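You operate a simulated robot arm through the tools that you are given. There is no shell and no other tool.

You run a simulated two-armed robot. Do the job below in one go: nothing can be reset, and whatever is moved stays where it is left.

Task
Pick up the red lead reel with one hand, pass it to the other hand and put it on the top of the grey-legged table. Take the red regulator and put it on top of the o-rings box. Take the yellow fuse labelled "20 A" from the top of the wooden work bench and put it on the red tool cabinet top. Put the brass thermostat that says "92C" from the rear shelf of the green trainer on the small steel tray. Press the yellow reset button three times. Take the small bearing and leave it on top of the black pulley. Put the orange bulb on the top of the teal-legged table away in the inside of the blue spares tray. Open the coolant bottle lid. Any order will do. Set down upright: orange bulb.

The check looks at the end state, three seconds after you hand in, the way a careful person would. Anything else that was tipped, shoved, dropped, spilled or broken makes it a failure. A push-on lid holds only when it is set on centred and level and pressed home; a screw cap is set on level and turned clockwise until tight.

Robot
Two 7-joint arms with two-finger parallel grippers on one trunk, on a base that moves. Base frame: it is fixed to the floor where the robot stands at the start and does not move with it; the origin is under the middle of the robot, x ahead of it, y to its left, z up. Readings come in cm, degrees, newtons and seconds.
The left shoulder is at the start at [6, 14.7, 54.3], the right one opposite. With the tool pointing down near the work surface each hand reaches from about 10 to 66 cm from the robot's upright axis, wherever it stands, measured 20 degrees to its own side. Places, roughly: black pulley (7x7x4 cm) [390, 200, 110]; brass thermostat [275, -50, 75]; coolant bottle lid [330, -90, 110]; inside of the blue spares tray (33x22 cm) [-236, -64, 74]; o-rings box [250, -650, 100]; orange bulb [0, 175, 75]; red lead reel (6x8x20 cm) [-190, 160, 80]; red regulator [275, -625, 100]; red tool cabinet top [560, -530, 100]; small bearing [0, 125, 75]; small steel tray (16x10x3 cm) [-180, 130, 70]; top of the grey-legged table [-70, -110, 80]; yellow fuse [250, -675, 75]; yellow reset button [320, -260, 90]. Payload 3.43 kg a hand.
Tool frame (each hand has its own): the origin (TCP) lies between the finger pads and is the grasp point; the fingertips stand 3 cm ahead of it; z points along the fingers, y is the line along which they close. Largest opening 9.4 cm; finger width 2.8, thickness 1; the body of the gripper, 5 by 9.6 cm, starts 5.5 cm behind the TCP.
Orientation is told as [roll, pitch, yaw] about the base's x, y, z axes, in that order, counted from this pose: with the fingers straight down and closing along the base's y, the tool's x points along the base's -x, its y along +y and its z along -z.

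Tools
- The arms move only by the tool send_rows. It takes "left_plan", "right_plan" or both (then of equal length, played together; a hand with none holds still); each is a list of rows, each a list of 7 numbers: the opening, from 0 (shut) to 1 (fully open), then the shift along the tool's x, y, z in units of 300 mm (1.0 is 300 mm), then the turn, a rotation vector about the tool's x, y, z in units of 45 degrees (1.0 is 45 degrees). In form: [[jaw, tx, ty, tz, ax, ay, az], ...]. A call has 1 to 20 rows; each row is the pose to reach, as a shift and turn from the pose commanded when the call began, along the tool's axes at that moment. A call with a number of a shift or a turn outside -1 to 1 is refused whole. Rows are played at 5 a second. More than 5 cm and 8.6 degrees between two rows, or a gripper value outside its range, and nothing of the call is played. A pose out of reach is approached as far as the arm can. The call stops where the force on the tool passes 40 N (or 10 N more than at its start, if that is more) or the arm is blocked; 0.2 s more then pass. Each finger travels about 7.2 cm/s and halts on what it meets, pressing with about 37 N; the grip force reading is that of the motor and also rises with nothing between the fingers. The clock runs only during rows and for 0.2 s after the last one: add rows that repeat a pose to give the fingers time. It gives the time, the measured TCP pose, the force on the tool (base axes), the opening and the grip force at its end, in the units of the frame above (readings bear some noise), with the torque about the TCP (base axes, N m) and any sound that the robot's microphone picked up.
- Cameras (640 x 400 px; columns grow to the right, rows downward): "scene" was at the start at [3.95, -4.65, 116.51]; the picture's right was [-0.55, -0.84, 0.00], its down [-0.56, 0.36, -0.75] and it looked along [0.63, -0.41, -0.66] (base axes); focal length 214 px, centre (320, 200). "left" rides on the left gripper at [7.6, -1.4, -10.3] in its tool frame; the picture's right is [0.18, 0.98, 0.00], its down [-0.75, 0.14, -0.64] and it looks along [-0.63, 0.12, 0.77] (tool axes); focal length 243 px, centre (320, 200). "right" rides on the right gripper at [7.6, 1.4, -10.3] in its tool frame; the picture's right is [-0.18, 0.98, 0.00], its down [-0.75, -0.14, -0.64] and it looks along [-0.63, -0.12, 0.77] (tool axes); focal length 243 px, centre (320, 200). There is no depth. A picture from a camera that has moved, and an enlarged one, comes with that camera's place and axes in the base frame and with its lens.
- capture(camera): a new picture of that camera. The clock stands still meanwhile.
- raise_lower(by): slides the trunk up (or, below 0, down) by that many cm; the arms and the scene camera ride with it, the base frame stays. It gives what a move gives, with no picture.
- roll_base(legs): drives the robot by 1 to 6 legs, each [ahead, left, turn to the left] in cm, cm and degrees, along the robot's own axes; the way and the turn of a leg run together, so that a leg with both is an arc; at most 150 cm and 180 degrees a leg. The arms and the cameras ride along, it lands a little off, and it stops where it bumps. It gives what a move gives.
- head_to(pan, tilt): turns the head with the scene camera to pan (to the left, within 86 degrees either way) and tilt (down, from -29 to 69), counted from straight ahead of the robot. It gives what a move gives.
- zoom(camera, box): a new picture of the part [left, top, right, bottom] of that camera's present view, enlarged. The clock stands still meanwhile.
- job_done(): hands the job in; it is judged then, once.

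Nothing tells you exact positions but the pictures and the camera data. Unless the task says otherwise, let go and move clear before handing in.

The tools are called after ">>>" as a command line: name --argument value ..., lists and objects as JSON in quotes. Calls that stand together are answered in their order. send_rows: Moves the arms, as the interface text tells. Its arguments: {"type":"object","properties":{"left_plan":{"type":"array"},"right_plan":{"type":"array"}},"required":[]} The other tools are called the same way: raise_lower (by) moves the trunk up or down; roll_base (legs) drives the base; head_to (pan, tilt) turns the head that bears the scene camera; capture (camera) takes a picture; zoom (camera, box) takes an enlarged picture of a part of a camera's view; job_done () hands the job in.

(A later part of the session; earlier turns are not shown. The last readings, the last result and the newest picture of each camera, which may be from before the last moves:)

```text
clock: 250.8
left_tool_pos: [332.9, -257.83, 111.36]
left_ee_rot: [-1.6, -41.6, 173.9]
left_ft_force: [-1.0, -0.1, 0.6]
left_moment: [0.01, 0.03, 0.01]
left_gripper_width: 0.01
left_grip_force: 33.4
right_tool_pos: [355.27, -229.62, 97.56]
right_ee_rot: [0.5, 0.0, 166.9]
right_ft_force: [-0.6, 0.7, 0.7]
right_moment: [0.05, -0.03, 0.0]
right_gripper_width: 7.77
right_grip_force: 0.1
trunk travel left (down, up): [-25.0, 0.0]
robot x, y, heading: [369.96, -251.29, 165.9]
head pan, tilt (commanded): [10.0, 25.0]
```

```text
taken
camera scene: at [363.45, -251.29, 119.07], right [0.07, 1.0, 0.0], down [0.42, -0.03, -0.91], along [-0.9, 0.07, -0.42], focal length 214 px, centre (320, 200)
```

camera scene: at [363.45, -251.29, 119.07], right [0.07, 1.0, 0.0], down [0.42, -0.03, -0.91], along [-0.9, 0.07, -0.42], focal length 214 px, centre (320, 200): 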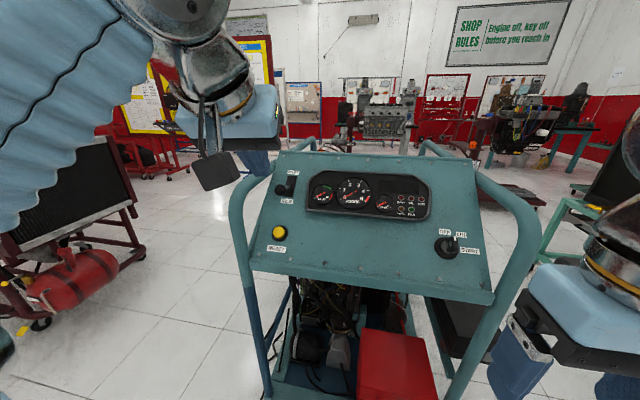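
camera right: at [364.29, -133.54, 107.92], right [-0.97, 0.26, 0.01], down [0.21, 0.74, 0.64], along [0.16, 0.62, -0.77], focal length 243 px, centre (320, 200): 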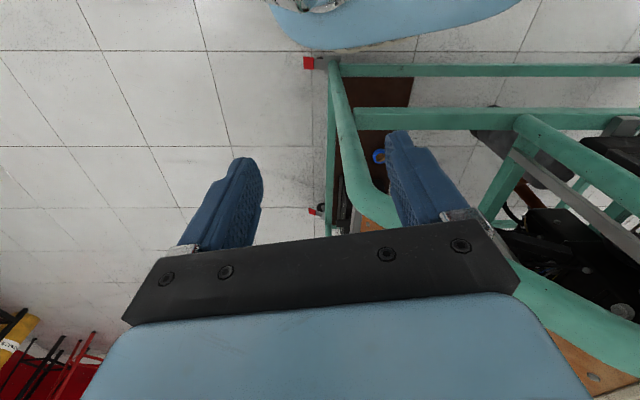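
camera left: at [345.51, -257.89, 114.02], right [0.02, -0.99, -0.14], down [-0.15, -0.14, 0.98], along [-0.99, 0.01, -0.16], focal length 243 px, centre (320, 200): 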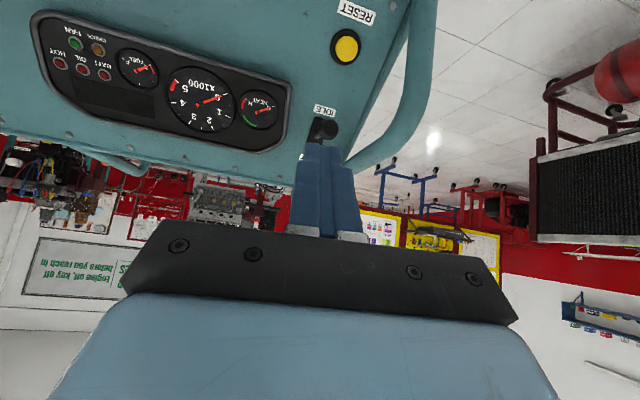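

Left camera confirms the button position. I move to 4.5 cm off the button along its axis.

>>> send_rows --left_plan '[[0, 0.021, 0.012, 0.137, 0, 0, 0], [0, 0.042, 0.024, 0.274, 0, 0, 0], [0, 0.062, 0.036, 0.411, 0, 0, 0], [0, 0.083, 0.048, 0.549, 0, 0, 0], [0, 0.104, 0.06, 0.686, 0, 0, 0], [0, 0.104, 0.06, 0.686, 0, 0, 0]]'

>>> zoom --camera "scene" --box '[220, 160, 348, 260]'

>>> capture --camera "left"

```text
clock: 252.2
left_tool_pos: [321.34, -257.97, 93.95]
left_ee_rot: [-1.5, -41.7, 173.9]
left_ft_force: [0.0, 0.1, 0.1]
left_moment: [0.02, 0.0, -0.04]
left_gripper_width: 0.0
left_grip_force: 32.7
right_tool_pos: [355.19, -229.59, 97.76]
right_ee_rot: [0.6, 0.0, 166.8]
right_ft_force: [-0.5, -0.5, -0.7]
right_moment: [0.03, 0.01, 0.01]
right_gripper_width: 7.79
right_grip_force: 0.0
trunk travel left (down, up): [-25.0, 0.0]
robot x, y, heading: [370.15, -251.35, 165.4]
head pan, tilt (commanded): [10.0, 25.0]
```

```text
4.00 times, centred on (284, 210) of scene
camera zoom: at [363.44, -251.3, 119.07], right [0.07, 1.0, 0.0], down [0.42, -0.03, -0.91], along [-0.9, 0.07, -0.42], focal length 858 px, centre (464, 160)
```

zoom: 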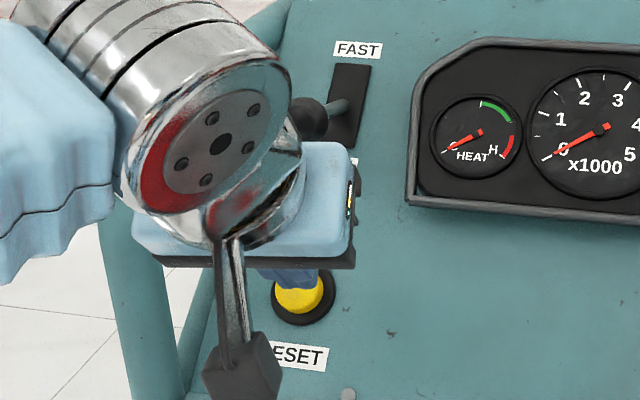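

```text
taken
camera left: at [333.92, -257.95, 96.53], right [0.01, -0.99, -0.14], down [-0.15, -0.14, 0.98], along [-0.99, 0.01, -0.15], focal length 243 px, centre (320, 200)
```

left: 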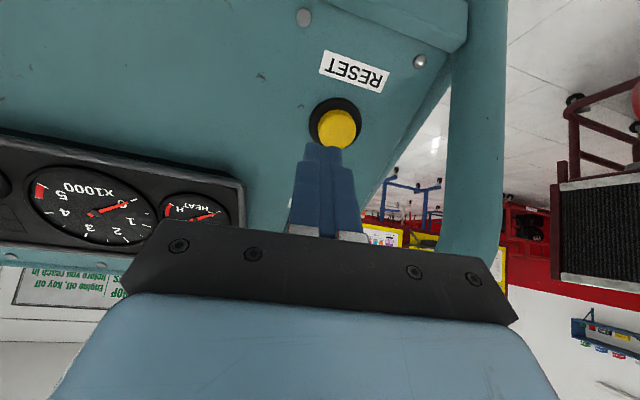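

Aligned. I press for the first time, moving slowly along the button's axis.

>>> send_rows --left_plan '[[0, 0, 0.008, 0.06, 0, 0, 0], [0, 0, 0.01, 0.11, 0, 0, 0], [0, 0, 0.01, 0.135, 0, 0, 0], [0, 0, 0.01, 0.15, 0, 0, 0], [0, 0, 0.01, 0.16, 0, 0, 0]]'

>>> zoom --camera "left" --box '[240, 60, 432, 180]'

```text
clock: 253.4
left_tool_pos: [318.21, -257.77, 90.47]
left_ee_rot: [-1.4, -41.7, 173.8]
left_ft_force: [1.6, 0.5, 0.9]
left_moment: [0.0, -0.03, -0.01]
left_gripper_width: 0.01
left_grip_force: 33.1
right_tool_pos: [355.19, -229.59, 97.62]
right_ee_rot: [0.5, -0.1, 166.9]
right_ft_force: [-0.5, 0.4, 0.0]
right_moment: [-0.02, -0.01, 0.0]
right_gripper_width: 7.79
right_grip_force: 0.1
trunk travel left (down, up): [-25.0, 0.0]
robot x, y, heading: [369.37, -251.14, 165.7]
head pan, tilt (commanded): [10.0, 25.0]
heard: click
```

```text
3.33 times, centred on (336, 120) of left
camera zoom: at [330.79, -257.86, 92.98], right [0.01, -0.99, -0.14], down [-0.15, -0.14, 0.98], along [-0.99, 0.01, -0.15], focal length 809 px, centre (267, 467)
```

zoom: 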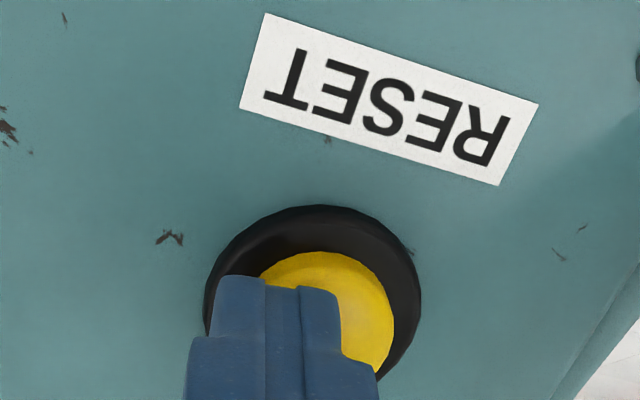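

Heard a click: press one. I release fully, then press again.

>>> send_rows --left_plan '[[0, 0, 0, -0.03, 0, 0, 0], [0, 0, 0, -0.08, 0, 0, 0], [0, 0, 0, -0.08, 0, 0, 0]]'

>>> zoom --camera "left" --box '[240, 60, 432, 180]'

>>> send_rows --left_plan '[[0, 0, 0, 0.03, 0, 0, 0], [0, 0, 0, 0.055, 0, 0, 0], [0, 0, 0, 0.07, 0, 0, 0], [0, 0, 0, 0.08, 0, 0, 0]]'

```text
clock: 254.2
left_tool_pos: [319.66, -258.02, 92.02]
left_ee_rot: [-1.4, -41.7, 173.8]
left_ft_force: [0.3, -0.2, 0.5]
left_moment: [0.03, 0.01, 0.04]
left_gripper_width: 0.0
left_grip_force: 33.0
right_tool_pos: [355.25, -229.51, 97.58]
right_ee_rot: [0.5, -0.1, 166.8]
right_ft_force: [-0.1, 0.3, 0.5]
right_moment: [-0.01, 0.0, 0.0]
right_gripper_width: 7.83
right_grip_force: 0.0
trunk travel left (down, up): [-25.0, 0.0]
robot x, y, heading: [370.08, -250.97, 165.9]
head pan, tilt (commanded): [10.0, 25.0]
```

```text
3.33 times, centred on (336, 120) of left
camera zoom: at [332.23, -258.04, 94.66], right [0.01, -0.99, -0.14], down [-0.15, -0.14, 0.98], along [-0.99, 0.01, -0.15], focal length 809 px, centre (267, 467)
```

zoom: 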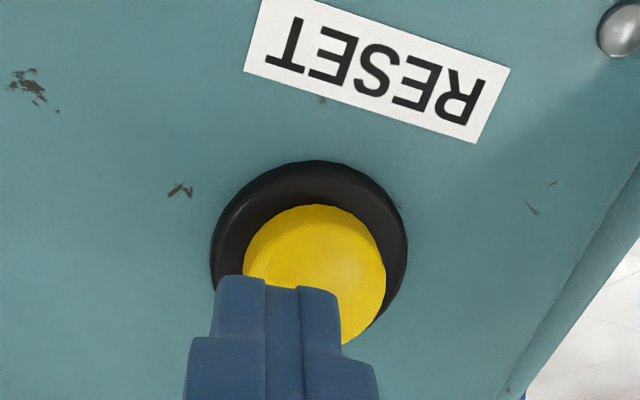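

```text
clock: 255.2
left_tool_pos: [318.13, -257.79, 90.22]
left_ee_rot: [-1.4, -41.8, 173.8]
left_ft_force: [1.8, 1.8, 2.7]
left_moment: [0.05, -0.02, -0.04]
left_gripper_width: 0.01
left_grip_force: 33.0
right_tool_pos: [355.21, -229.55, 97.6]
right_ee_rot: [0.5, -0.1, 166.8]
right_ft_force: [-0.5, 0.1, -0.7]
right_moment: [0.01, -0.02, 0.01]
right_gripper_width: 7.79
right_grip_force: 0.2
trunk travel left (down, up): [-25.0, 0.0]
robot x, y, heading: [369.77, -251.29, 165.7]
head pan, tilt (commanded): [10.0, 25.0]
heard: click
```

Second click heard. I release fully and press a third time, then withdraw.

>>> send_rows --left_plan '[[0, 0, 0, -0.03, 0, 0, 0], [0, 0, 0, -0.08, 0, 0, 0], [0, 0, 0, -0.08, 0, 0, 0]]'

>>> send_rows --left_plan '[[0, 0, 0, 0.03, 0, 0, 0], [0, 0, 0, 0.055, 0, 0, 0], [0, 0, 0, 0.07, 0, 0, 0], [0, 0, 0, 0.08, 0, 0, 0]]'

```text
clock: 256.0
left_tool_pos: [319.63, -258.08, 91.97]
left_ee_rot: [-1.4, -41.7, 173.8]
left_ft_force: [0.4, 0.4, 0.2]
left_moment: [0.02, 0.02, -0.01]
left_gripper_width: 0.0
left_grip_force: 32.6
right_tool_pos: [355.24, -229.57, 97.67]
right_ee_rot: [0.4, -0.1, 166.8]
right_ft_force: [0.0, 0.0, -0.1]
right_moment: [0.04, 0.02, -0.01]
right_gripper_width: 7.81
right_grip_force: 0.1
trunk travel left (down, up): [-25.0, 0.0]
robot x, y, heading: [369.66, -251.55, 165.8]
head pan, tilt (commanded): [10.0, 25.0]
```

```text
clock: 257.0
left_tool_pos: [318.16, -257.82, 90.26]
left_ee_rot: [-1.5, -41.7, 173.8]
left_ft_force: [2.3, 1.8, 1.5]
left_moment: [-0.02, -0.03, -0.05]
left_gripper_width: 0.01
left_grip_force: 32.9
right_tool_pos: [355.29, -229.56, 97.68]
right_ee_rot: [0.6, -0.1, 166.9]
right_ft_force: [-0.1, -0.3, -0.4]
right_moment: [0.01, -0.02, -0.03]
right_gripper_width: 7.79
right_grip_force: 0.1
trunk travel left (down, up): [-25.0, 0.0]
robot x, y, heading: [369.92, -251.43, 165.8]
head pan, tilt (commanded): [10.0, 25.0]
heard: click
```

Three clicks heard, so the button is done. I withdraw the hand, back off and head south toward the wooden bench.

>>> send_rows --left_plan '[[0, 0, 0, -0.13, 0, 0, 0], [0, 0, 0, -0.28, 0, 0, 0], [0, 0, 0, -0.43, 0, 0, 0], [0, 0, 0, -0.58, 0, 0, 0], [0, 0, 0, -0.74, 0, 0, 0], [0.3, 0, 0, -0.9, 0, 0, 0]]'

>>> roll_base --legs '[[-50, 0, 0], [0, 0, 104]]'

>>> head_to --pan 0 --tilt 15

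>>> capture --camera "scene"

```text
clock: 258.4
left_tool_pos: [335.6, -260.61, 110.28]
left_ee_rot: [-1.4, -41.7, 173.9]
left_ft_force: [-0.5, 0.3, -0.3]
left_moment: [-0.02, 0.0, 0.0]
left_gripper_width: 2.84
left_grip_force: 0.0
right_tool_pos: [355.26, -229.59, 97.6]
right_ee_rot: [0.4, 0.0, 166.8]
right_ft_force: [-0.5, 0.0, 0.1]
right_moment: [0.0, -0.03, 0.04]
right_gripper_width: 7.83
right_grip_force: 0.1
trunk travel left (down, up): [-25.0, 0.0]
robot x, y, heading: [369.41, -250.73, 165.5]
head pan, tilt (commanded): [10.0, 25.0]
```

```text
clock: 265.6
left_tool_pos: [434.08, -295.16, 110.32]
left_ee_rot: [-1.4, -41.7, -83.8]
left_ft_force: [-0.1, 0.5, 0.4]
left_moment: [0.04, 0.02, 0.01]
left_gripper_width: 2.82
left_grip_force: 0.1
right_tool_pos: [399.55, -282.56, 97.62]
right_ee_rot: [0.5, -0.1, -90.9]
right_ft_force: [0.4, 0.2, 0.7]
right_moment: [0.01, 0.01, -0.01]
right_gripper_width: 7.79
right_grip_force: 0.0
trunk travel left (down, up): [-25.0, 0.0]
robot x, y, heading: [417.58, -263.96, -92.3]
head pan, tilt (commanded): [10.0, 25.0]
```

```text
clock: 266.3
left_tool_pos: [434.16, -295.14, 110.31]
left_ee_rot: [-1.5, -41.7, -84.0]
left_ft_force: [0.7, 0.2, 0.1]
left_moment: [-0.02, 0.01, 0.01]
left_gripper_width: 2.82
left_grip_force: 0.1
right_tool_pos: [399.62, -282.53, 97.7]
right_ee_rot: [0.5, -0.1, -90.8]
right_ft_force: [0.3, 0.2, -0.5]
right_moment: [-0.04, -0.02, 0.0]
right_gripper_width: 7.81
right_grip_force: 0.0
trunk travel left (down, up): [-25.0, 0.0]
robot x, y, heading: [417.6, -263.78, -92.0]
head pan, tilt (commanded): [0.0, 15.0]
```

```text
taken
camera scene: at [417.35, -270.08, 120.69], right [-1.0, 0.03, 0.0], down [0.01, 0.26, -0.97], along [-0.03, -0.97, -0.26], focal length 214 px, centre (320, 200)
```

scene: 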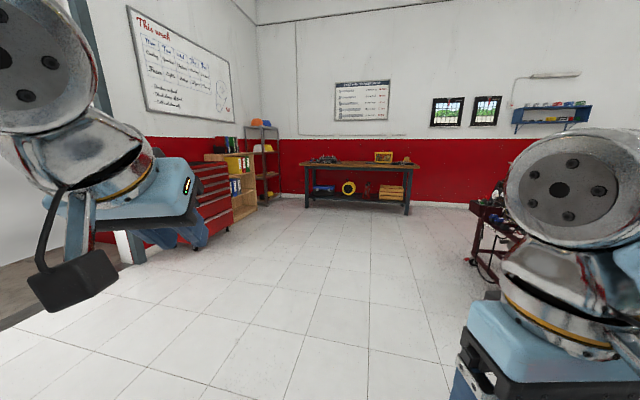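

>>> zoom --camera "scene" --box '[290, 140, 430, 220]'

>>> zoom --camera "scene" --box '[180, 100, 320, 240]'

```text
4.57 times, centred on (360, 180) of scene
camera zoom: at [417.35, -270.08, 120.69], right [-1.0, 0.03, 0.0], down [0.01, 0.26, -0.97], along [-0.03, -0.97, -0.26], focal length 980 px, centre (137, 291)
```

zoom: 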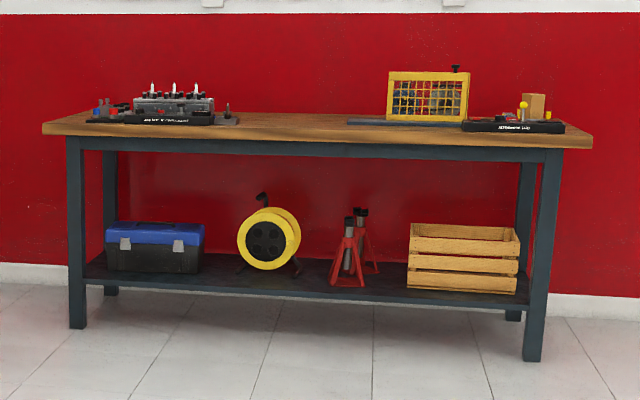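

```text
2.86 times, centred on (250, 170) of scene
camera zoom: at [417.35, -270.08, 120.69], right [-1.0, 0.03, 0.0], down [0.01, 0.26, -0.97], along [-0.03, -0.97, -0.26], focal length 613 px, centre (520, 286)
```

zoom: 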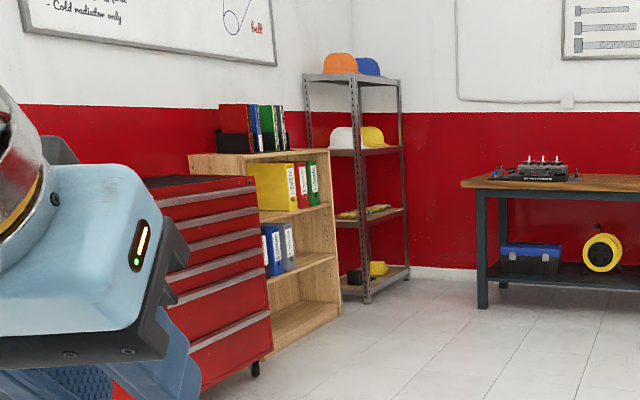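

The bench is ahead; the fuse stand and boxes are at its right (west) end. I drive closer to look at that end.

>>> roll_base --legs '[[150, 0, 0], [110, 40, 0]]'

>>> head_to --pan -40 --tilt 25

>>> capture --camera "scene"

>>> head_to --pan 30 --tilt 20

>>> capture --camera "scene"

```text
clock: 279.3
left_tool_pos: [471.41, -555.33, 110.12]
left_ee_rot: [-1.4, -41.7, -81.8]
left_ft_force: [0.7, -0.2, 0.0]
left_moment: [0.0, 0.0, 0.0]
left_gripper_width: 2.83
left_grip_force: 0.0
right_tool_pos: [436.41, -543.89, 97.55]
right_ee_rot: [0.5, 0.0, -88.9]
right_ft_force: [0.3, 0.0, 0.4]
right_moment: [0.0, 0.04, 0.0]
right_gripper_width: 7.78
right_grip_force: 0.1
trunk travel left (down, up): [-25.0, 0.0]
robot x, y, heading: [453.62, -524.48, -89.8]
head pan, tilt (commanded): [0.0, 15.0]
```

```text
clock: 280.4
left_tool_pos: [471.46, -555.21, 110.27]
left_ee_rot: [-1.4, -41.7, -81.9]
left_ft_force: [-0.6, -0.3, 0.4]
left_moment: [-0.01, 0.03, -0.02]
left_gripper_width: 2.81
left_grip_force: 0.1
right_tool_pos: [436.47, -543.93, 97.67]
right_ee_rot: [0.5, -0.1, -88.8]
right_ft_force: [0.0, -0.1, -0.4]
right_moment: [0.01, 0.0, 0.0]
right_gripper_width: 7.78
right_grip_force: 0.1
trunk travel left (down, up): [-25.0, 0.0]
robot x, y, heading: [453.67, -524.4, -90.1]
head pan, tilt (commanded): [-40.0, 25.0]
```

```text
taken
camera scene: at [447.81, -528.57, 119.07], right [-0.77, 0.64, 0.0], down [0.27, 0.32, -0.91], along [-0.58, -0.7, -0.42], focal length 214 px, centre (320, 200)
```

scene: 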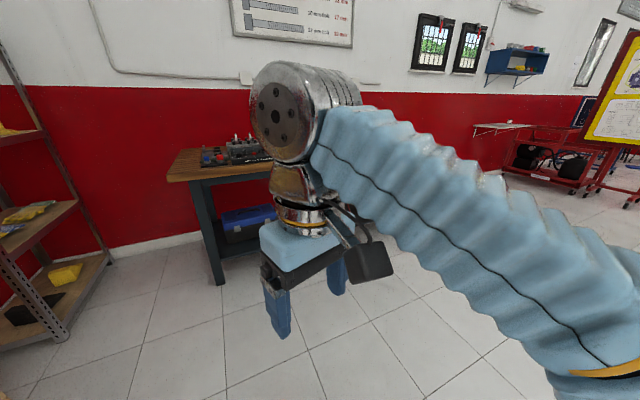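

```text
clock: 281.8
left_tool_pos: [471.36, -555.23, 110.32]
left_ee_rot: [-1.5, -41.8, -81.8]
left_ft_force: [-0.4, -0.3, 0.0]
left_moment: [0.0, -0.05, 0.02]
left_gripper_width: 2.85
left_grip_force: 0.1
right_tool_pos: [436.43, -543.92, 97.66]
right_ee_rot: [0.5, -0.2, -88.9]
right_ft_force: [0.0, -0.1, -0.5]
right_moment: [0.04, -0.01, -0.02]
right_gripper_width: 7.78
right_grip_force: 0.1
trunk travel left (down, up): [-25.0, 0.0]
robot x, y, heading: [453.95, -524.18, -89.9]
head pan, tilt (commanded): [30.0, 20.0]
```

```text
taken
camera scene: at [458.38, -529.56, 119.88], right [-0.87, -0.5, 0.0], down [-0.17, 0.3, -0.94], along [0.47, -0.81, -0.34], focal length 214 px, centre (320, 200)
```

scene: 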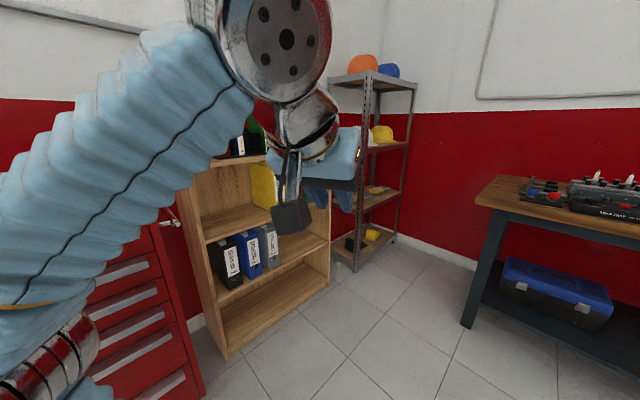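

I overshot east a bit; I turn west to look along the bench toward its far end.

>>> roll_base --legs '[[0, 0, -85], [70, 0, 0]]'

>>> head_to --pan 15 --tilt 20

>>> capture --camera "scene"

```text
clock: 289.3
left_tool_pos: [353.75, -549.32, 110.32]
left_ee_rot: [-1.3, -41.7, -168.0]
left_ft_force: [-0.2, 0.4, 0.1]
left_moment: [-0.01, -0.02, 0.03]
left_gripper_width: 2.84
left_grip_force: 0.1
right_tool_pos: [362.74, -513.84, 97.71]
right_ee_rot: [0.5, -0.1, -174.8]
right_ft_force: [0.4, 0.4, -0.1]
right_moment: [-0.02, 0.0, 0.01]
right_gripper_width: 7.81
right_grip_force: 0.1
trunk travel left (down, up): [-25.0, 0.0]
robot x, y, heading: [383.6, -529.74, -175.7]
head pan, tilt (commanded): [30.0, 20.0]
```

```text
clock: 290.1
left_tool_pos: [353.73, -549.33, 110.15]
left_ee_rot: [-1.3, -41.7, -167.8]
left_ft_force: [-0.6, -0.2, 0.6]
left_moment: [-0.02, -0.01, -0.02]
left_gripper_width: 2.84
left_grip_force: 0.1
right_tool_pos: [362.71, -513.79, 97.6]
right_ee_rot: [0.5, -0.1, -174.9]
right_ft_force: [-1.2, -0.2, 0.1]
right_moment: [0.01, -0.01, 0.02]
right_gripper_width: 7.81
right_grip_force: 0.1
trunk travel left (down, up): [-25.0, 0.0]
robot x, y, heading: [383.41, -529.75, -175.7]
head pan, tilt (commanded): [15.0, 20.0]
```

```text
taken
camera scene: at [377.42, -532.61, 119.88], right [-0.33, 0.94, 0.0], down [0.32, 0.11, -0.94], along [-0.89, -0.31, -0.34], focal length 214 px, centre (320, 200)
```

scene: 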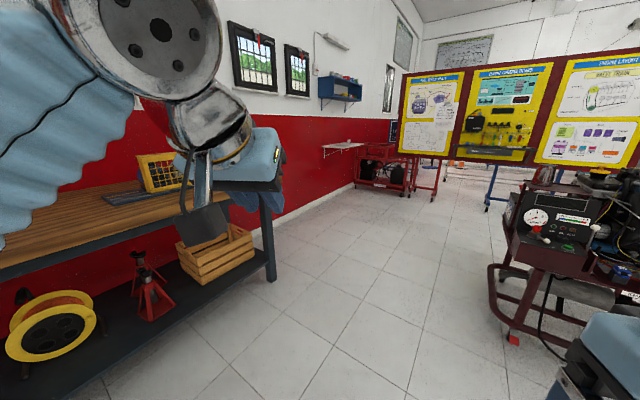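

The way west along the bench is clear. I drive past the bench's west end.

>>> roll_base --legs '[[150, 0, 0], [45, 0, 0], [0, 0, 100]]'

>>> head_to --pan 40 --tilt 25

>>> capture --camera "scene"

>>> head_to --pan 0 --tilt 30

>>> capture --camera "scene"

```text
clock: 304.1
left_tool_pos: [213.77, -570.92, 110.28]
left_ee_rot: [-1.4, -41.7, -66.8]
left_ft_force: [0.6, -0.1, 0.9]
left_moment: [0.01, 0.01, -0.02]
left_gripper_width: 2.79
left_grip_force: 0.1
right_tool_pos: [177.04, -568.96, 97.66]
right_ee_rot: [0.4, -0.1, -74.0]
right_ft_force: [0.0, 0.0, -0.7]
right_moment: [-0.02, 0.0, 0.01]
right_gripper_width: 7.8
right_grip_force: 0.1
trunk travel left (down, up): [-25.0, 0.0]
robot x, y, heading: [188.76, -545.65, -75.1]
head pan, tilt (commanded): [15.0, 20.0]
```

```text
clock: 305.0
left_tool_pos: [213.71, -570.79, 110.29]
left_ee_rot: [-1.4, -41.7, -66.8]
left_ft_force: [0.1, 1.1, -0.5]
left_moment: [0.02, -0.01, 0.02]
left_gripper_width: 2.81
left_grip_force: 0.0
right_tool_pos: [177.06, -568.99, 97.7]
right_ee_rot: [0.5, -0.1, -73.9]
right_ft_force: [0.2, -0.6, -0.3]
right_moment: [-0.01, -0.02, 0.06]
right_gripper_width: 7.79
right_grip_force: 0.0
trunk travel left (down, up): [-25.0, 0.0]
robot x, y, heading: [188.9, -545.55, -75.2]
head pan, tilt (commanded): [40.0, 25.0]
```

```text
taken
camera scene: at [195.42, -548.11, 119.07], right [-0.57, -0.82, 0.0], down [-0.35, 0.24, -0.91], along [0.74, -0.52, -0.42], focal length 214 px, centre (320, 200)
```

scene: 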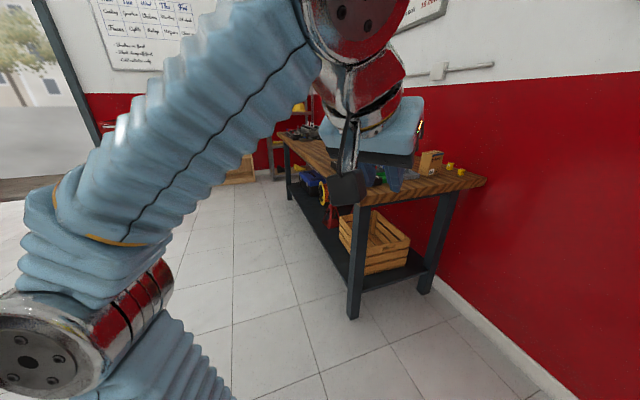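

```text
clock: 306.1
left_tool_pos: [213.71, -570.87, 110.31]
left_ee_rot: [-1.3, -41.8, -66.8]
left_ft_force: [-0.1, 0.3, 0.0]
left_moment: [-0.03, 0.0, 0.01]
left_gripper_width: 2.82
left_grip_force: 0.0
right_tool_pos: [177.01, -568.88, 97.6]
right_ee_rot: [0.4, -0.2, -74.0]
right_ft_force: [0.1, 0.1, 0.7]
right_moment: [0.04, -0.04, -0.01]
right_gripper_width: 7.8
right_grip_force: 0.1
trunk travel left (down, up): [-25.0, 0.0]
robot x, y, heading: [188.64, -545.66, -75.0]
head pan, tilt (commanded): [0.0, 30.0]
```

```text
taken
camera scene: at [190.23, -551.56, 118.28], right [-0.97, -0.26, 0.0], down [-0.13, 0.48, -0.87], along [0.23, -0.84, -0.5], focal length 214 px, centre (320, 200)
```

scene: 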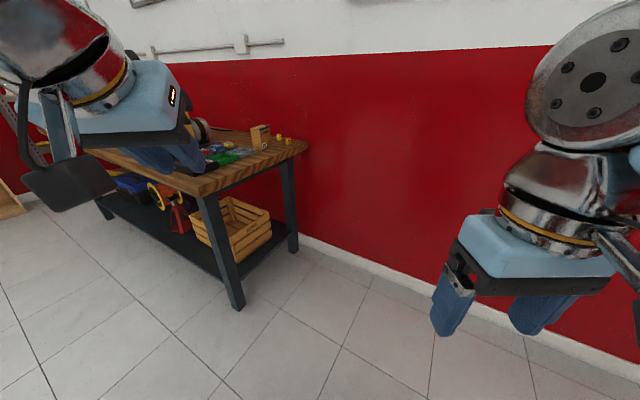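

>>> zoom --camera "scene" --box '[170, 110, 314, 200]'

```text
4.44 times, centred on (242, 155) of scene
camera zoom: at [190.23, -551.56, 118.28], right [-0.97, -0.26, 0.0], down [-0.13, 0.48, -0.87], along [0.23, -0.84, -0.5], focal length 953 px, centre (667, 400)
```

zoom: 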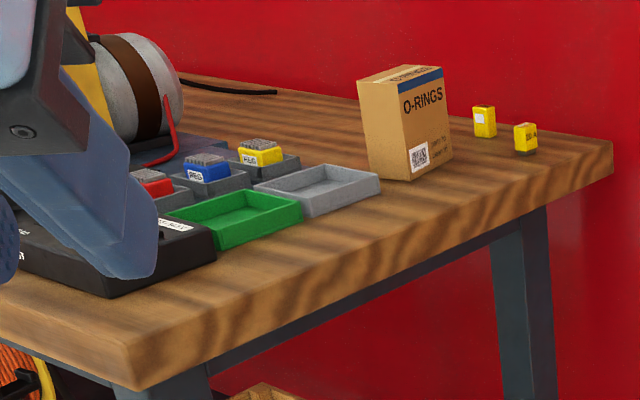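

I can see the O-RINGS box, two yellow fuses near the wall, and a tray with red, blue and yellow regulators. I move to the bench's west end, facing it squarely.

>>> roll_base --legs '[[0, 0, 59], [0, -55, 0], [25, 0, 0]]'

>>> head_to --pan -20 --tilt 30

>>> capture --camera "scene"

```text
clock: 313.3
left_tool_pos: [232.81, -596.48, 110.26]
left_ee_rot: [-1.3, -41.6, -7.3]
left_ft_force: [1.2, 0.3, 0.0]
left_moment: [0.01, 0.01, 0.04]
left_gripper_width: 2.82
left_grip_force: 0.1
right_tool_pos: [212.44, -627.13, 97.49]
right_ee_rot: [0.5, -0.1, -14.5]
right_ft_force: [-0.4, 0.3, 0.7]
right_moment: [0.0, 0.0, 0.03]
right_gripper_width: 7.81
right_grip_force: 0.1
trunk travel left (down, up): [-25.0, 0.0]
robot x, y, heading: [198.34, -605.16, -15.3]
head pan, tilt (commanded): [0.0, 30.0]
```

```text
clock: 314.1
left_tool_pos: [232.7, -596.49, 110.28]
left_ee_rot: [-1.4, -41.7, -7.4]
left_ft_force: [0.4, -0.4, 0.1]
left_moment: [0.01, -0.02, 0.03]
left_gripper_width: 2.83
left_grip_force: 0.1
right_tool_pos: [212.48, -627.04, 97.58]
right_ee_rot: [0.5, -0.1, -14.4]
right_ft_force: [0.2, -0.3, 0.1]
right_moment: [0.01, 0.02, -0.03]
right_gripper_width: 7.82
right_grip_force: 0.0
trunk travel left (down, up): [-25.0, 0.0]
robot x, y, heading: [198.47, -605.41, -15.6]
head pan, tilt (commanded): [-20.0, 30.0]
```

```text
taken
camera scene: at [202.72, -609.78, 118.28], right [-0.58, -0.82, 0.0], down [-0.41, 0.29, -0.87], along [0.71, -0.5, -0.5], focal length 214 px, centre (320, 200)
```

scene: 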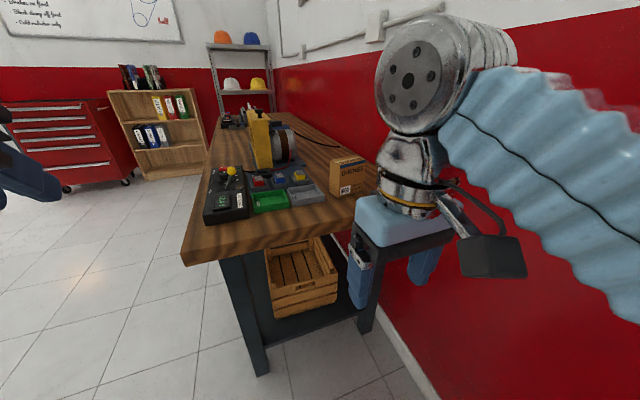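

>>> zoom --camera "scene" --box '[190, 140, 382, 260]'

>>> capture --camera "right"

```text
3.33 times, centred on (286, 200) of scene
camera zoom: at [202.72, -609.78, 118.28], right [-0.58, -0.82, 0.0], down [-0.41, 0.29, -0.87], along [0.71, -0.5, -0.5], focal length 715 px, centre (433, 200)
```

zoom: 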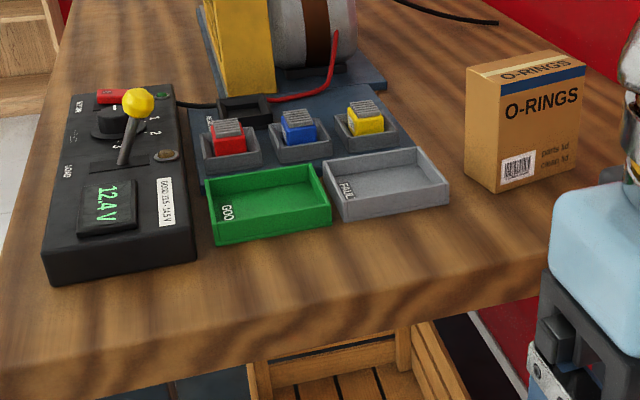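

```text
taken
camera right: at [205.36, -624.09, 107.91], right [0.42, 0.91, 0.01], down [0.69, -0.33, 0.64], along [0.58, -0.27, -0.77], focal length 243 px, centre (320, 200)
```

right: 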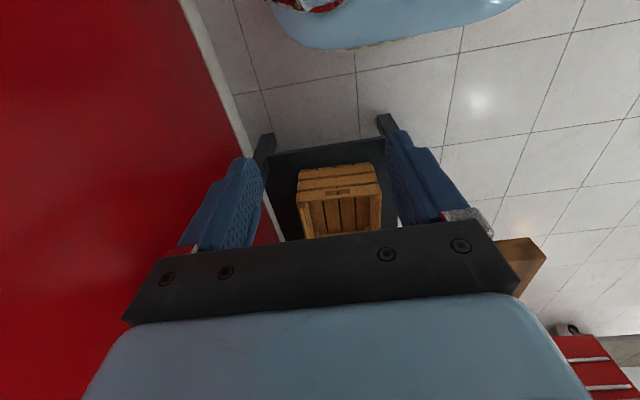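

Located: red regulator (266.6, -630.1, ~88.5), O-rings box top (249.6, -653.3, 95.4), bench top 84.9. I move 15 cm closer and bring the right hand over the regulator.

>>> roll_base --legs '[[15, 0, 0]]'

>>> head_to --pan -5 --tilt 35

>>> capture --camera "scene"

```text
clock: 315.5
left_tool_pos: [247.37, -600.64, 110.29]
left_ee_rot: [-1.4, -41.6, -7.1]
left_ft_force: [-0.7, -1.1, 0.3]
left_moment: [0.01, -0.02, 0.01]
left_gripper_width: 2.8
left_grip_force: 0.1
right_tool_pos: [227.27, -631.26, 97.55]
right_ee_rot: [0.5, -0.1, -14.3]
right_ft_force: [-0.8, 0.7, 0.2]
right_moment: [-0.02, -0.03, 0.0]
right_gripper_width: 7.77
right_grip_force: 0.0
trunk travel left (down, up): [-25.0, 0.0]
robot x, y, heading: [213.04, -609.29, -15.4]
head pan, tilt (commanded): [-20.0, 30.0]
```

```text
clock: 316.2
left_tool_pos: [247.48, -600.63, 110.36]
left_ee_rot: [-1.5, -41.6, -7.1]
left_ft_force: [-0.4, 1.0, -0.4]
left_moment: [-0.01, 0.01, 0.01]
left_gripper_width: 2.8
left_grip_force: 0.0
right_tool_pos: [227.33, -631.22, 97.69]
right_ee_rot: [0.5, -0.1, -14.2]
right_ft_force: [-0.7, 0.2, 0.1]
right_moment: [-0.01, 0.0, -0.01]
right_gripper_width: 7.79
right_grip_force: 0.0
trunk travel left (down, up): [-25.0, 0.0]
robot x, y, heading: [212.98, -609.52, -15.4]
head pan, tilt (commanded): [-5.0, 35.0]
```

```text
taken
camera scene: at [218.36, -611.68, 117.5], right [-0.35, -0.94, 0.0], down [-0.54, 0.2, -0.82], along [0.77, -0.29, -0.57], focal length 214 px, centre (320, 200)
```

scene: 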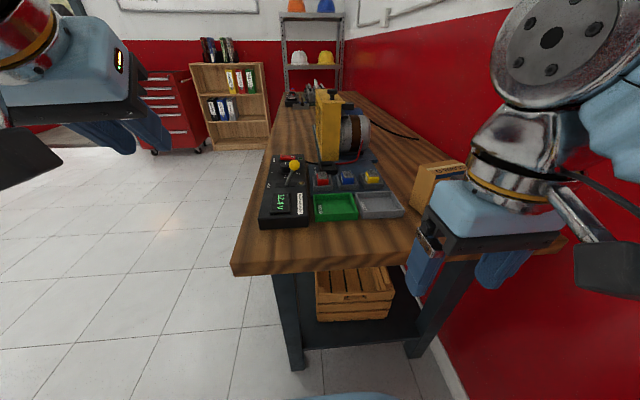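

>>> zoom --camera "scene" --box '[290, 150, 402, 230]'

>>> zoom --camera "scene" --box '[390, 145, 486, 215]'

```text
5.00 times, centred on (346, 190) of scene
camera zoom: at [218.36, -611.68, 117.5], right [-0.35, -0.94, 0.0], down [-0.54, 0.2, -0.82], along [0.77, -0.29, -0.57], focal length 1072 px, centre (190, 250)
```

zoom: 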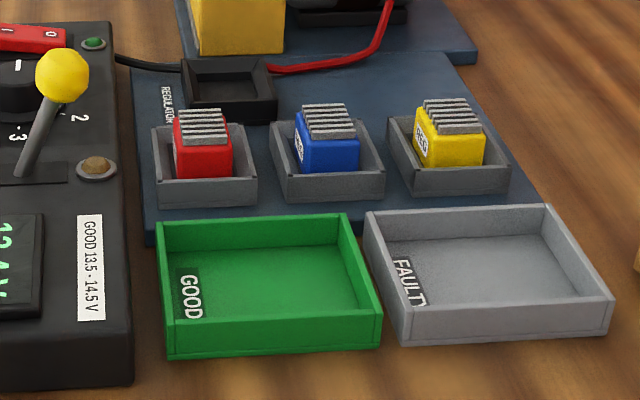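

```text
5.71 times, centred on (438, 180) of scene
camera zoom: at [218.36, -611.68, 117.5], right [-0.35, -0.94, 0.0], down [-0.54, 0.2, -0.82], along [0.77, -0.29, -0.57], focal length 1226 px, centre (-354, 314)
```

zoom: 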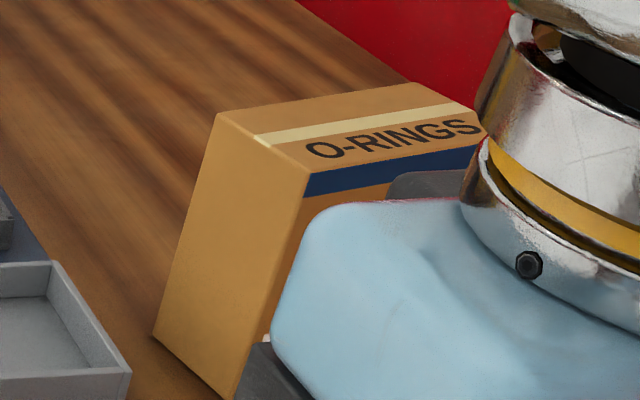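

I see the red regulator in its small holder, standing about 2 cm above the holder walls. I bring the right hand over it in two moves at safe height.

>>> send_rows --right_plan '[[0.75, -0.15, 0.042, -0.02, 0, 0, 0], [0.65, -0.3, 0.084, -0.03, 0, 0, 0], [0.65, -0.45, 0.125, -0.03, 0, 0, 0], [0.65, -0.6, 0.167, -0.03, 0, 0, 0], [0.65, -0.75, 0.209, -0.03, 0, 0, 0], [0.65, -0.9, 0.25, -0.03, 0, 0, 0]]'

>>> capture --camera "right"

>>> capture --camera "scene"

```text
clock: 317.6
left_tool_pos: [247.7, -600.59, 110.2]
left_ee_rot: [-1.4, -41.6, -7.2]
left_ft_force: [0.2, 0.2, -0.1]
left_moment: [-0.03, 0.0, 0.02]
left_gripper_width: 2.84
left_grip_force: 0.0
right_tool_pos: [254.03, -630.43, 97.7]
right_ee_rot: [0.4, -0.1, -14.1]
right_ft_force: [0.6, -0.3, 0.2]
right_moment: [-0.05, 0.11, 0.02]
right_gripper_width: 6.1
right_grip_force: 0.0
right hand out of reach, approached as far as the arm can: row 6
trunk travel left (down, up): [-25.0, 0.0]
robot x, y, heading: [213.12, -609.44, -15.1]
head pan, tilt (commanded): [-5.0, 35.0]
```

```text
taken
camera right: at [246.92, -627.36, 107.95], right [0.42, 0.91, 0.01], down [0.69, -0.32, 0.64], along [0.59, -0.26, -0.77], focal length 243 px, centre (320, 200)
```

right: 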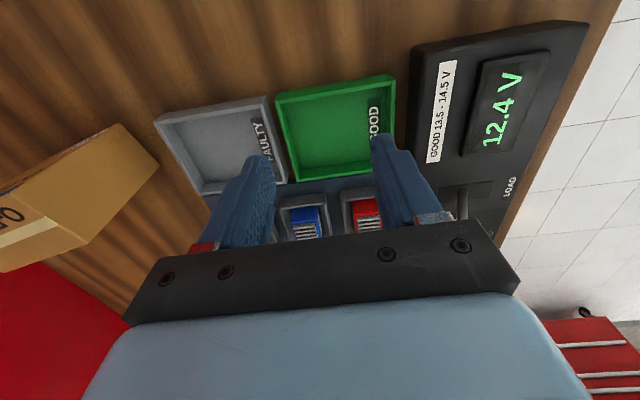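

```text
taken
camera scene: at [218.54, -611.66, 117.48], right [-0.35, -0.94, 0.0], down [-0.54, 0.2, -0.82], along [0.77, -0.29, -0.57], focal length 214 px, centre (320, 200)
```

scene: 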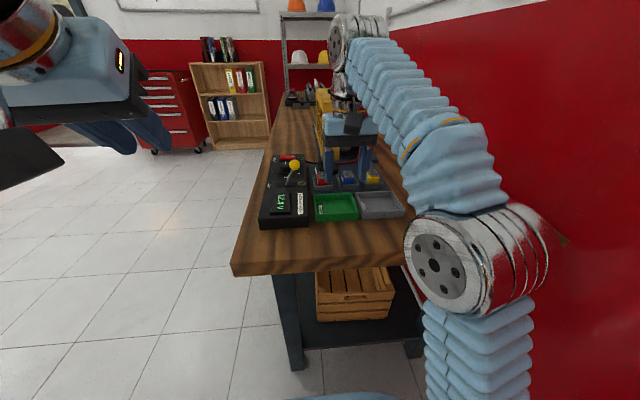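

The reach with a vertical tool falls short at this height, so I inch the base 5 cm closer to the bench end.

>>> roll_base --legs '[[5, 0, 0]]'

>>> send_rows --right_plan '[[0.65, -0.08, 0.0, 0.05, 0, 0, 0], [0.65, -0.16, 0.0, 0.1, 0, 0, 0], [0.65, -0.2, 0.0, 0.1, 0, 0, 0]]'

>>> capture --camera "right"

>>> zoom --camera "scene" --box '[280, 90, 440, 230]'

```text
clock: 318.6
left_tool_pos: [252.3, -602.02, 110.32]
left_ee_rot: [-1.4, -41.7, -7.2]
left_ft_force: [0.4, 0.3, -0.5]
left_moment: [0.0, -0.03, -0.02]
left_gripper_width: 2.82
left_grip_force: 0.1
right_tool_pos: [258.7, -631.91, 97.76]
right_ee_rot: [0.6, -0.3, -14.4]
right_ft_force: [-0.2, 0.5, 0.0]
right_moment: [0.01, 0.0, 0.01]
right_gripper_width: 6.09
right_grip_force: 0.0
trunk travel left (down, up): [-25.0, 0.0]
robot x, y, heading: [218.34, -610.47, -15.6]
head pan, tilt (commanded): [-5.0, 35.0]
```

```text
clock: 319.4
left_tool_pos: [252.39, -601.89, 110.32]
left_ee_rot: [-1.4, -41.6, -7.3]
left_ft_force: [0.3, -0.4, 1.0]
left_moment: [-0.04, 0.02, 0.04]
left_gripper_width: 2.84
left_grip_force: 0.1
right_tool_pos: [264.53, -633.48, 94.72]
right_ee_rot: [0.6, -0.4, -14.4]
right_ft_force: [0.0, -0.3, 0.4]
right_moment: [0.02, 0.0, 0.01]
right_gripper_width: 6.13
right_grip_force: 0.1
trunk travel left (down, up): [-25.0, 0.0]
robot x, y, heading: [217.85, -610.73, -15.2]
head pan, tilt (commanded): [-5.0, 35.0]
```

```text
taken
camera right: at [257.42, -630.35, 104.93], right [0.42, 0.91, 0.01], down [0.69, -0.33, 0.65], along [0.59, -0.27, -0.76], focal length 243 px, centre (320, 200)
```

right: 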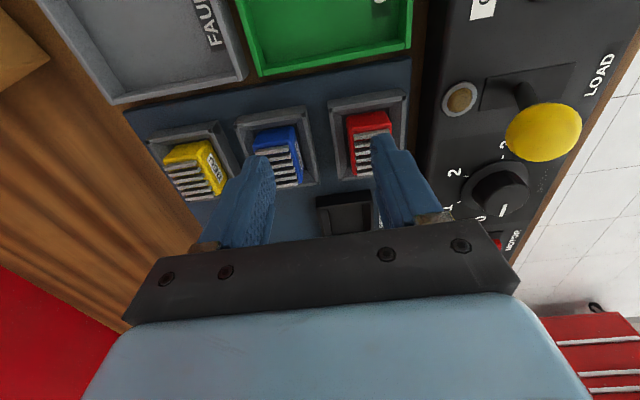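

```text
2.86 times, centred on (360, 160) of scene
camera zoom: at [223.25, -613.03, 117.5], right [-0.35, -0.94, 0.0], down [-0.54, 0.2, -0.82], along [0.77, -0.29, -0.57], focal length 613 px, centre (206, 314)
```

zoom: 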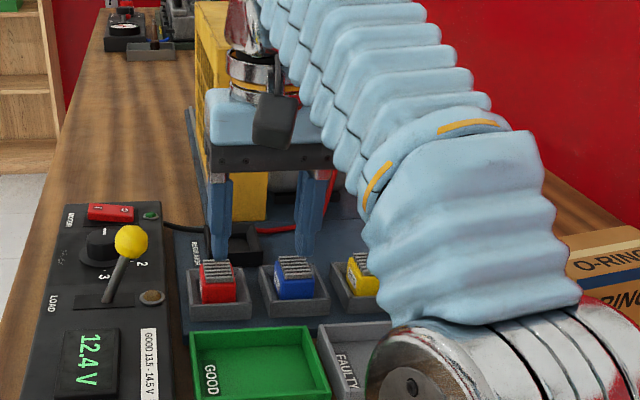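

>>> zoom --camera "right" --box '[310, 70, 438, 190]'

>>> zoom --camera "scene" --box '[320, 170, 384, 210]'

```text
3.33 times, centred on (374, 130) of right
camera zoom: at [257.42, -630.35, 104.93], right [0.42, 0.91, 0.01], down [0.69, -0.33, 0.65], along [0.59, -0.27, -0.76], focal length 809 px, centre (140, 433)
```

zoom: 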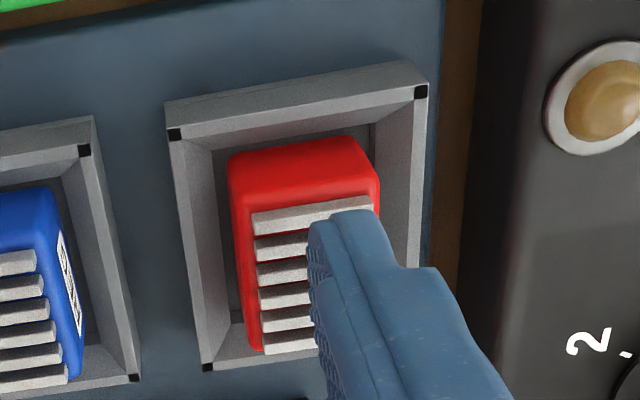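

```text
10.00 times, centred on (352, 190) of scene
camera zoom: at [223.25, -613.03, 117.5], right [-0.35, -0.94, 0.0], down [-0.54, 0.2, -0.82], along [0.77, -0.29, -0.57], focal length 2145 px, centre (0, 300)
```

zoom: 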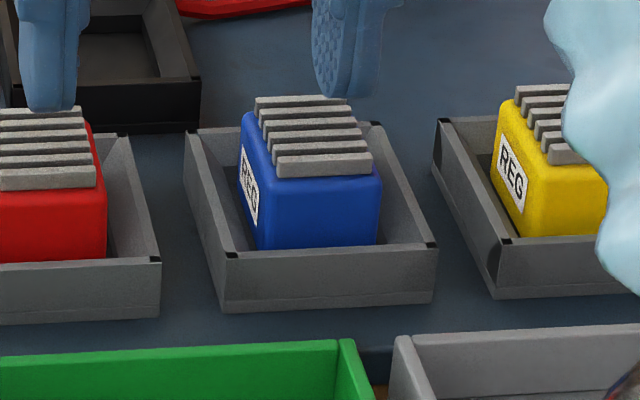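

Wall tops are at 88.05 and the red regulator's body top at 90.3. I centre the right hand over it and lower so the fingertips stay just above the holder walls.

>>> send_rows --right_plan '[[0.65, 0.002, 0.056, 0, 0, 0, 0], [0.65, 0.002, 0.1124, 0, 0, 0, 0], [0.65, 0.002, 0.1124, 0.05, 0, 0, 0], [0.65, 0.002, 0.1124, 0.09, 0, 0, 0], [0.65, 0.002, 0.1124, 0.108, 0, 0, 0], [0.65, 0.002, 0.1124, 0.108, 0, 0, 0]]'

>>> capture --camera "right"

>>> zoom --camera "scene" --box '[290, 140, 386, 210]'

```text
clock: 320.8
left_tool_pos: [252.43, -602.04, 110.21]
left_ee_rot: [-1.3, -41.7, -7.3]
left_ft_force: [0.2, -0.2, 0.9]
left_moment: [0.03, -0.01, 0.0]
left_gripper_width: 2.83
left_grip_force: 0.0
right_tool_pos: [265.43, -630.23, 91.66]
right_ee_rot: [0.4, -0.3, -14.4]
right_ft_force: [0.0, -0.1, -0.2]
right_moment: [-0.02, -0.01, 0.02]
right_gripper_width: 6.11
right_grip_force: 0.0
right hand out of reach, approached as far as the arm can: row 2
trunk travel left (down, up): [-25.0, 0.0]
robot x, y, heading: [217.81, -610.82, -15.6]
head pan, tilt (commanded): [-5.0, 35.0]
```

```text
taken
camera right: at [258.27, -627.01, 101.84], right [0.42, 0.91, 0.01], down [0.69, -0.33, 0.64], along [0.59, -0.27, -0.77], focal length 243 px, centre (320, 200)
```

right: 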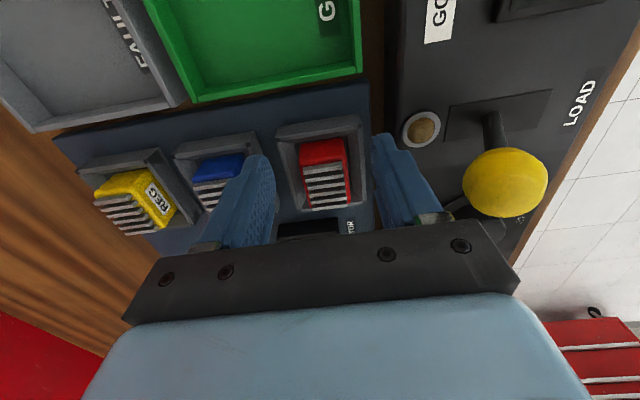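

```text
5.71 times, centred on (338, 175) of scene
camera zoom: at [223.24, -613.02, 117.5], right [-0.35, -0.94, 0.0], down [-0.54, 0.2, -0.82], along [0.77, -0.29, -0.57], focal length 1226 px, centre (217, 343)
```

zoom: 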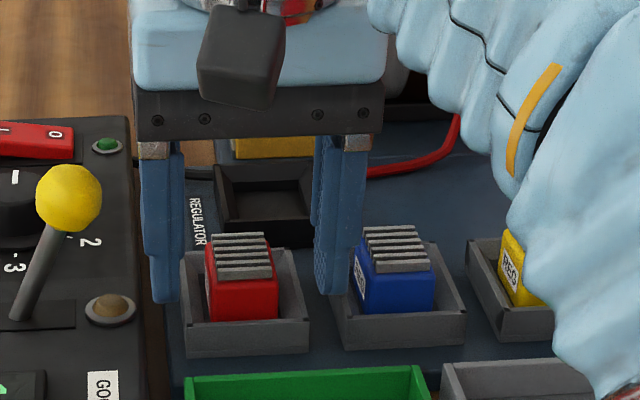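

The red regulator is between the fingers with clearance to its neighbours. I close on it.

>>> send_rows --right_plan '[[0.5, 0, 0, 0, 0, 0, 0], [0.3, 0, 0, 0, 0, 0, 0], [0.2, 0, 0, 0, 0, 0, 0], [0.2, 0, 0, 0, 0, 0, 0]]'

>>> zoom --camera "scene" --box '[290, 140, 386, 210]'

```text
clock: 321.8
left_tool_pos: [252.48, -602.05, 110.13]
left_ee_rot: [-1.4, -41.7, -7.3]
left_ft_force: [-0.1, -0.2, 0.2]
left_moment: [0.01, -0.01, -0.02]
left_gripper_width: 2.83
left_grip_force: 0.0
right_tool_pos: [265.34, -630.15, 91.55]
right_ee_rot: [0.5, -0.1, -14.4]
right_ft_force: [-0.6, -0.7, 0.7]
right_moment: [-0.01, 0.02, 0.01]
right_gripper_width: 2.91
right_grip_force: 36.6
trunk travel left (down, up): [-25.0, 0.0]
robot x, y, heading: [218.15, -610.4, -15.3]
head pan, tilt (commanded): [-5.0, 35.0]
```

```text
5.71 times, centred on (338, 175) of scene
camera zoom: at [223.24, -613.02, 117.5], right [-0.35, -0.94, 0.0], down [-0.54, 0.2, -0.82], along [0.77, -0.29, -0.57], focal length 1226 px, centre (217, 343)
```

zoom: 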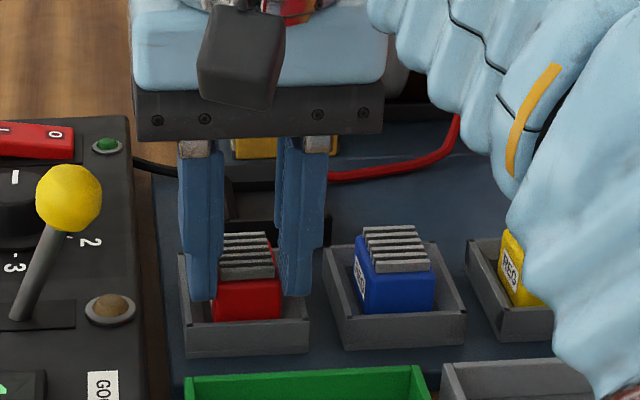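

Gripped (2.9 cm, 37 N). I lift it straight out of its holder, then back and up.

>>> send_rows --right_plan '[[0.2, 0, 0, -0.04, 0, 0, 0], [0.2, 0, 0, -0.085, 0, 0, 0], [0.2, 0.04, 0, -0.11, 0, 0, 0], [0.2, 0.1, 0, -0.16, 0, 0, 0], [0.2, 0.2, 0, -0.22, 0, 0, 0], [0.2, 0.3, 0, -0.25, 0, 0, 0], [0.2, 0.4, 0, -0.25, 0, 0, 0], [0.2, 0.5, 0, -0.25, 0, 0, 0]]'

>>> capture --camera "right"

>>> capture --camera "scene"

```text
clock: 323.6
left_tool_pos: [252.38, -602.04, 110.21]
left_ee_rot: [-1.4, -41.6, -7.3]
left_ft_force: [0.5, 0.7, -1.1]
left_moment: [0.02, 0.01, -0.03]
left_gripper_width: 2.83
left_grip_force: 0.0
right_tool_pos: [250.69, -626.45, 98.92]
right_ee_rot: [0.5, -0.2, -14.4]
right_ft_force: [-0.1, 0.4, -0.3]
right_moment: [0.01, -0.01, 0.02]
right_gripper_width: 2.89
right_grip_force: 37.0
right hand out of reach, approached as far as the arm can: row 4, 5, 6
trunk travel left (down, up): [-25.0, 0.0]
robot x, y, heading: [218.13, -610.52, -15.5]
head pan, tilt (commanded): [-5.0, 35.0]
```

```text
taken
camera right: at [243.55, -623.39, 109.18], right [0.42, 0.91, 0.01], down [0.69, -0.33, 0.64], along [0.59, -0.27, -0.77], focal length 243 px, centre (320, 200)
```

right: 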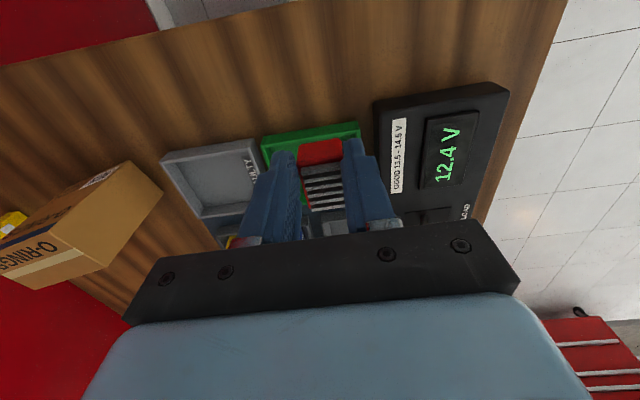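

```text
taken
camera scene: at [223.23, -613.03, 117.5], right [-0.35, -0.94, 0.0], down [-0.54, 0.2, -0.82], along [0.77, -0.29, -0.57], focal length 214 px, centre (320, 200)
```

scene: 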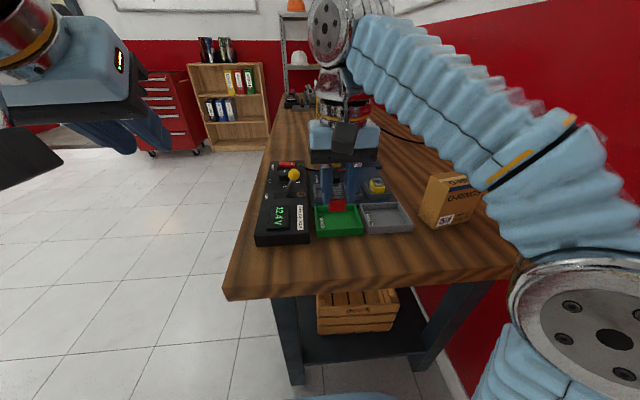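

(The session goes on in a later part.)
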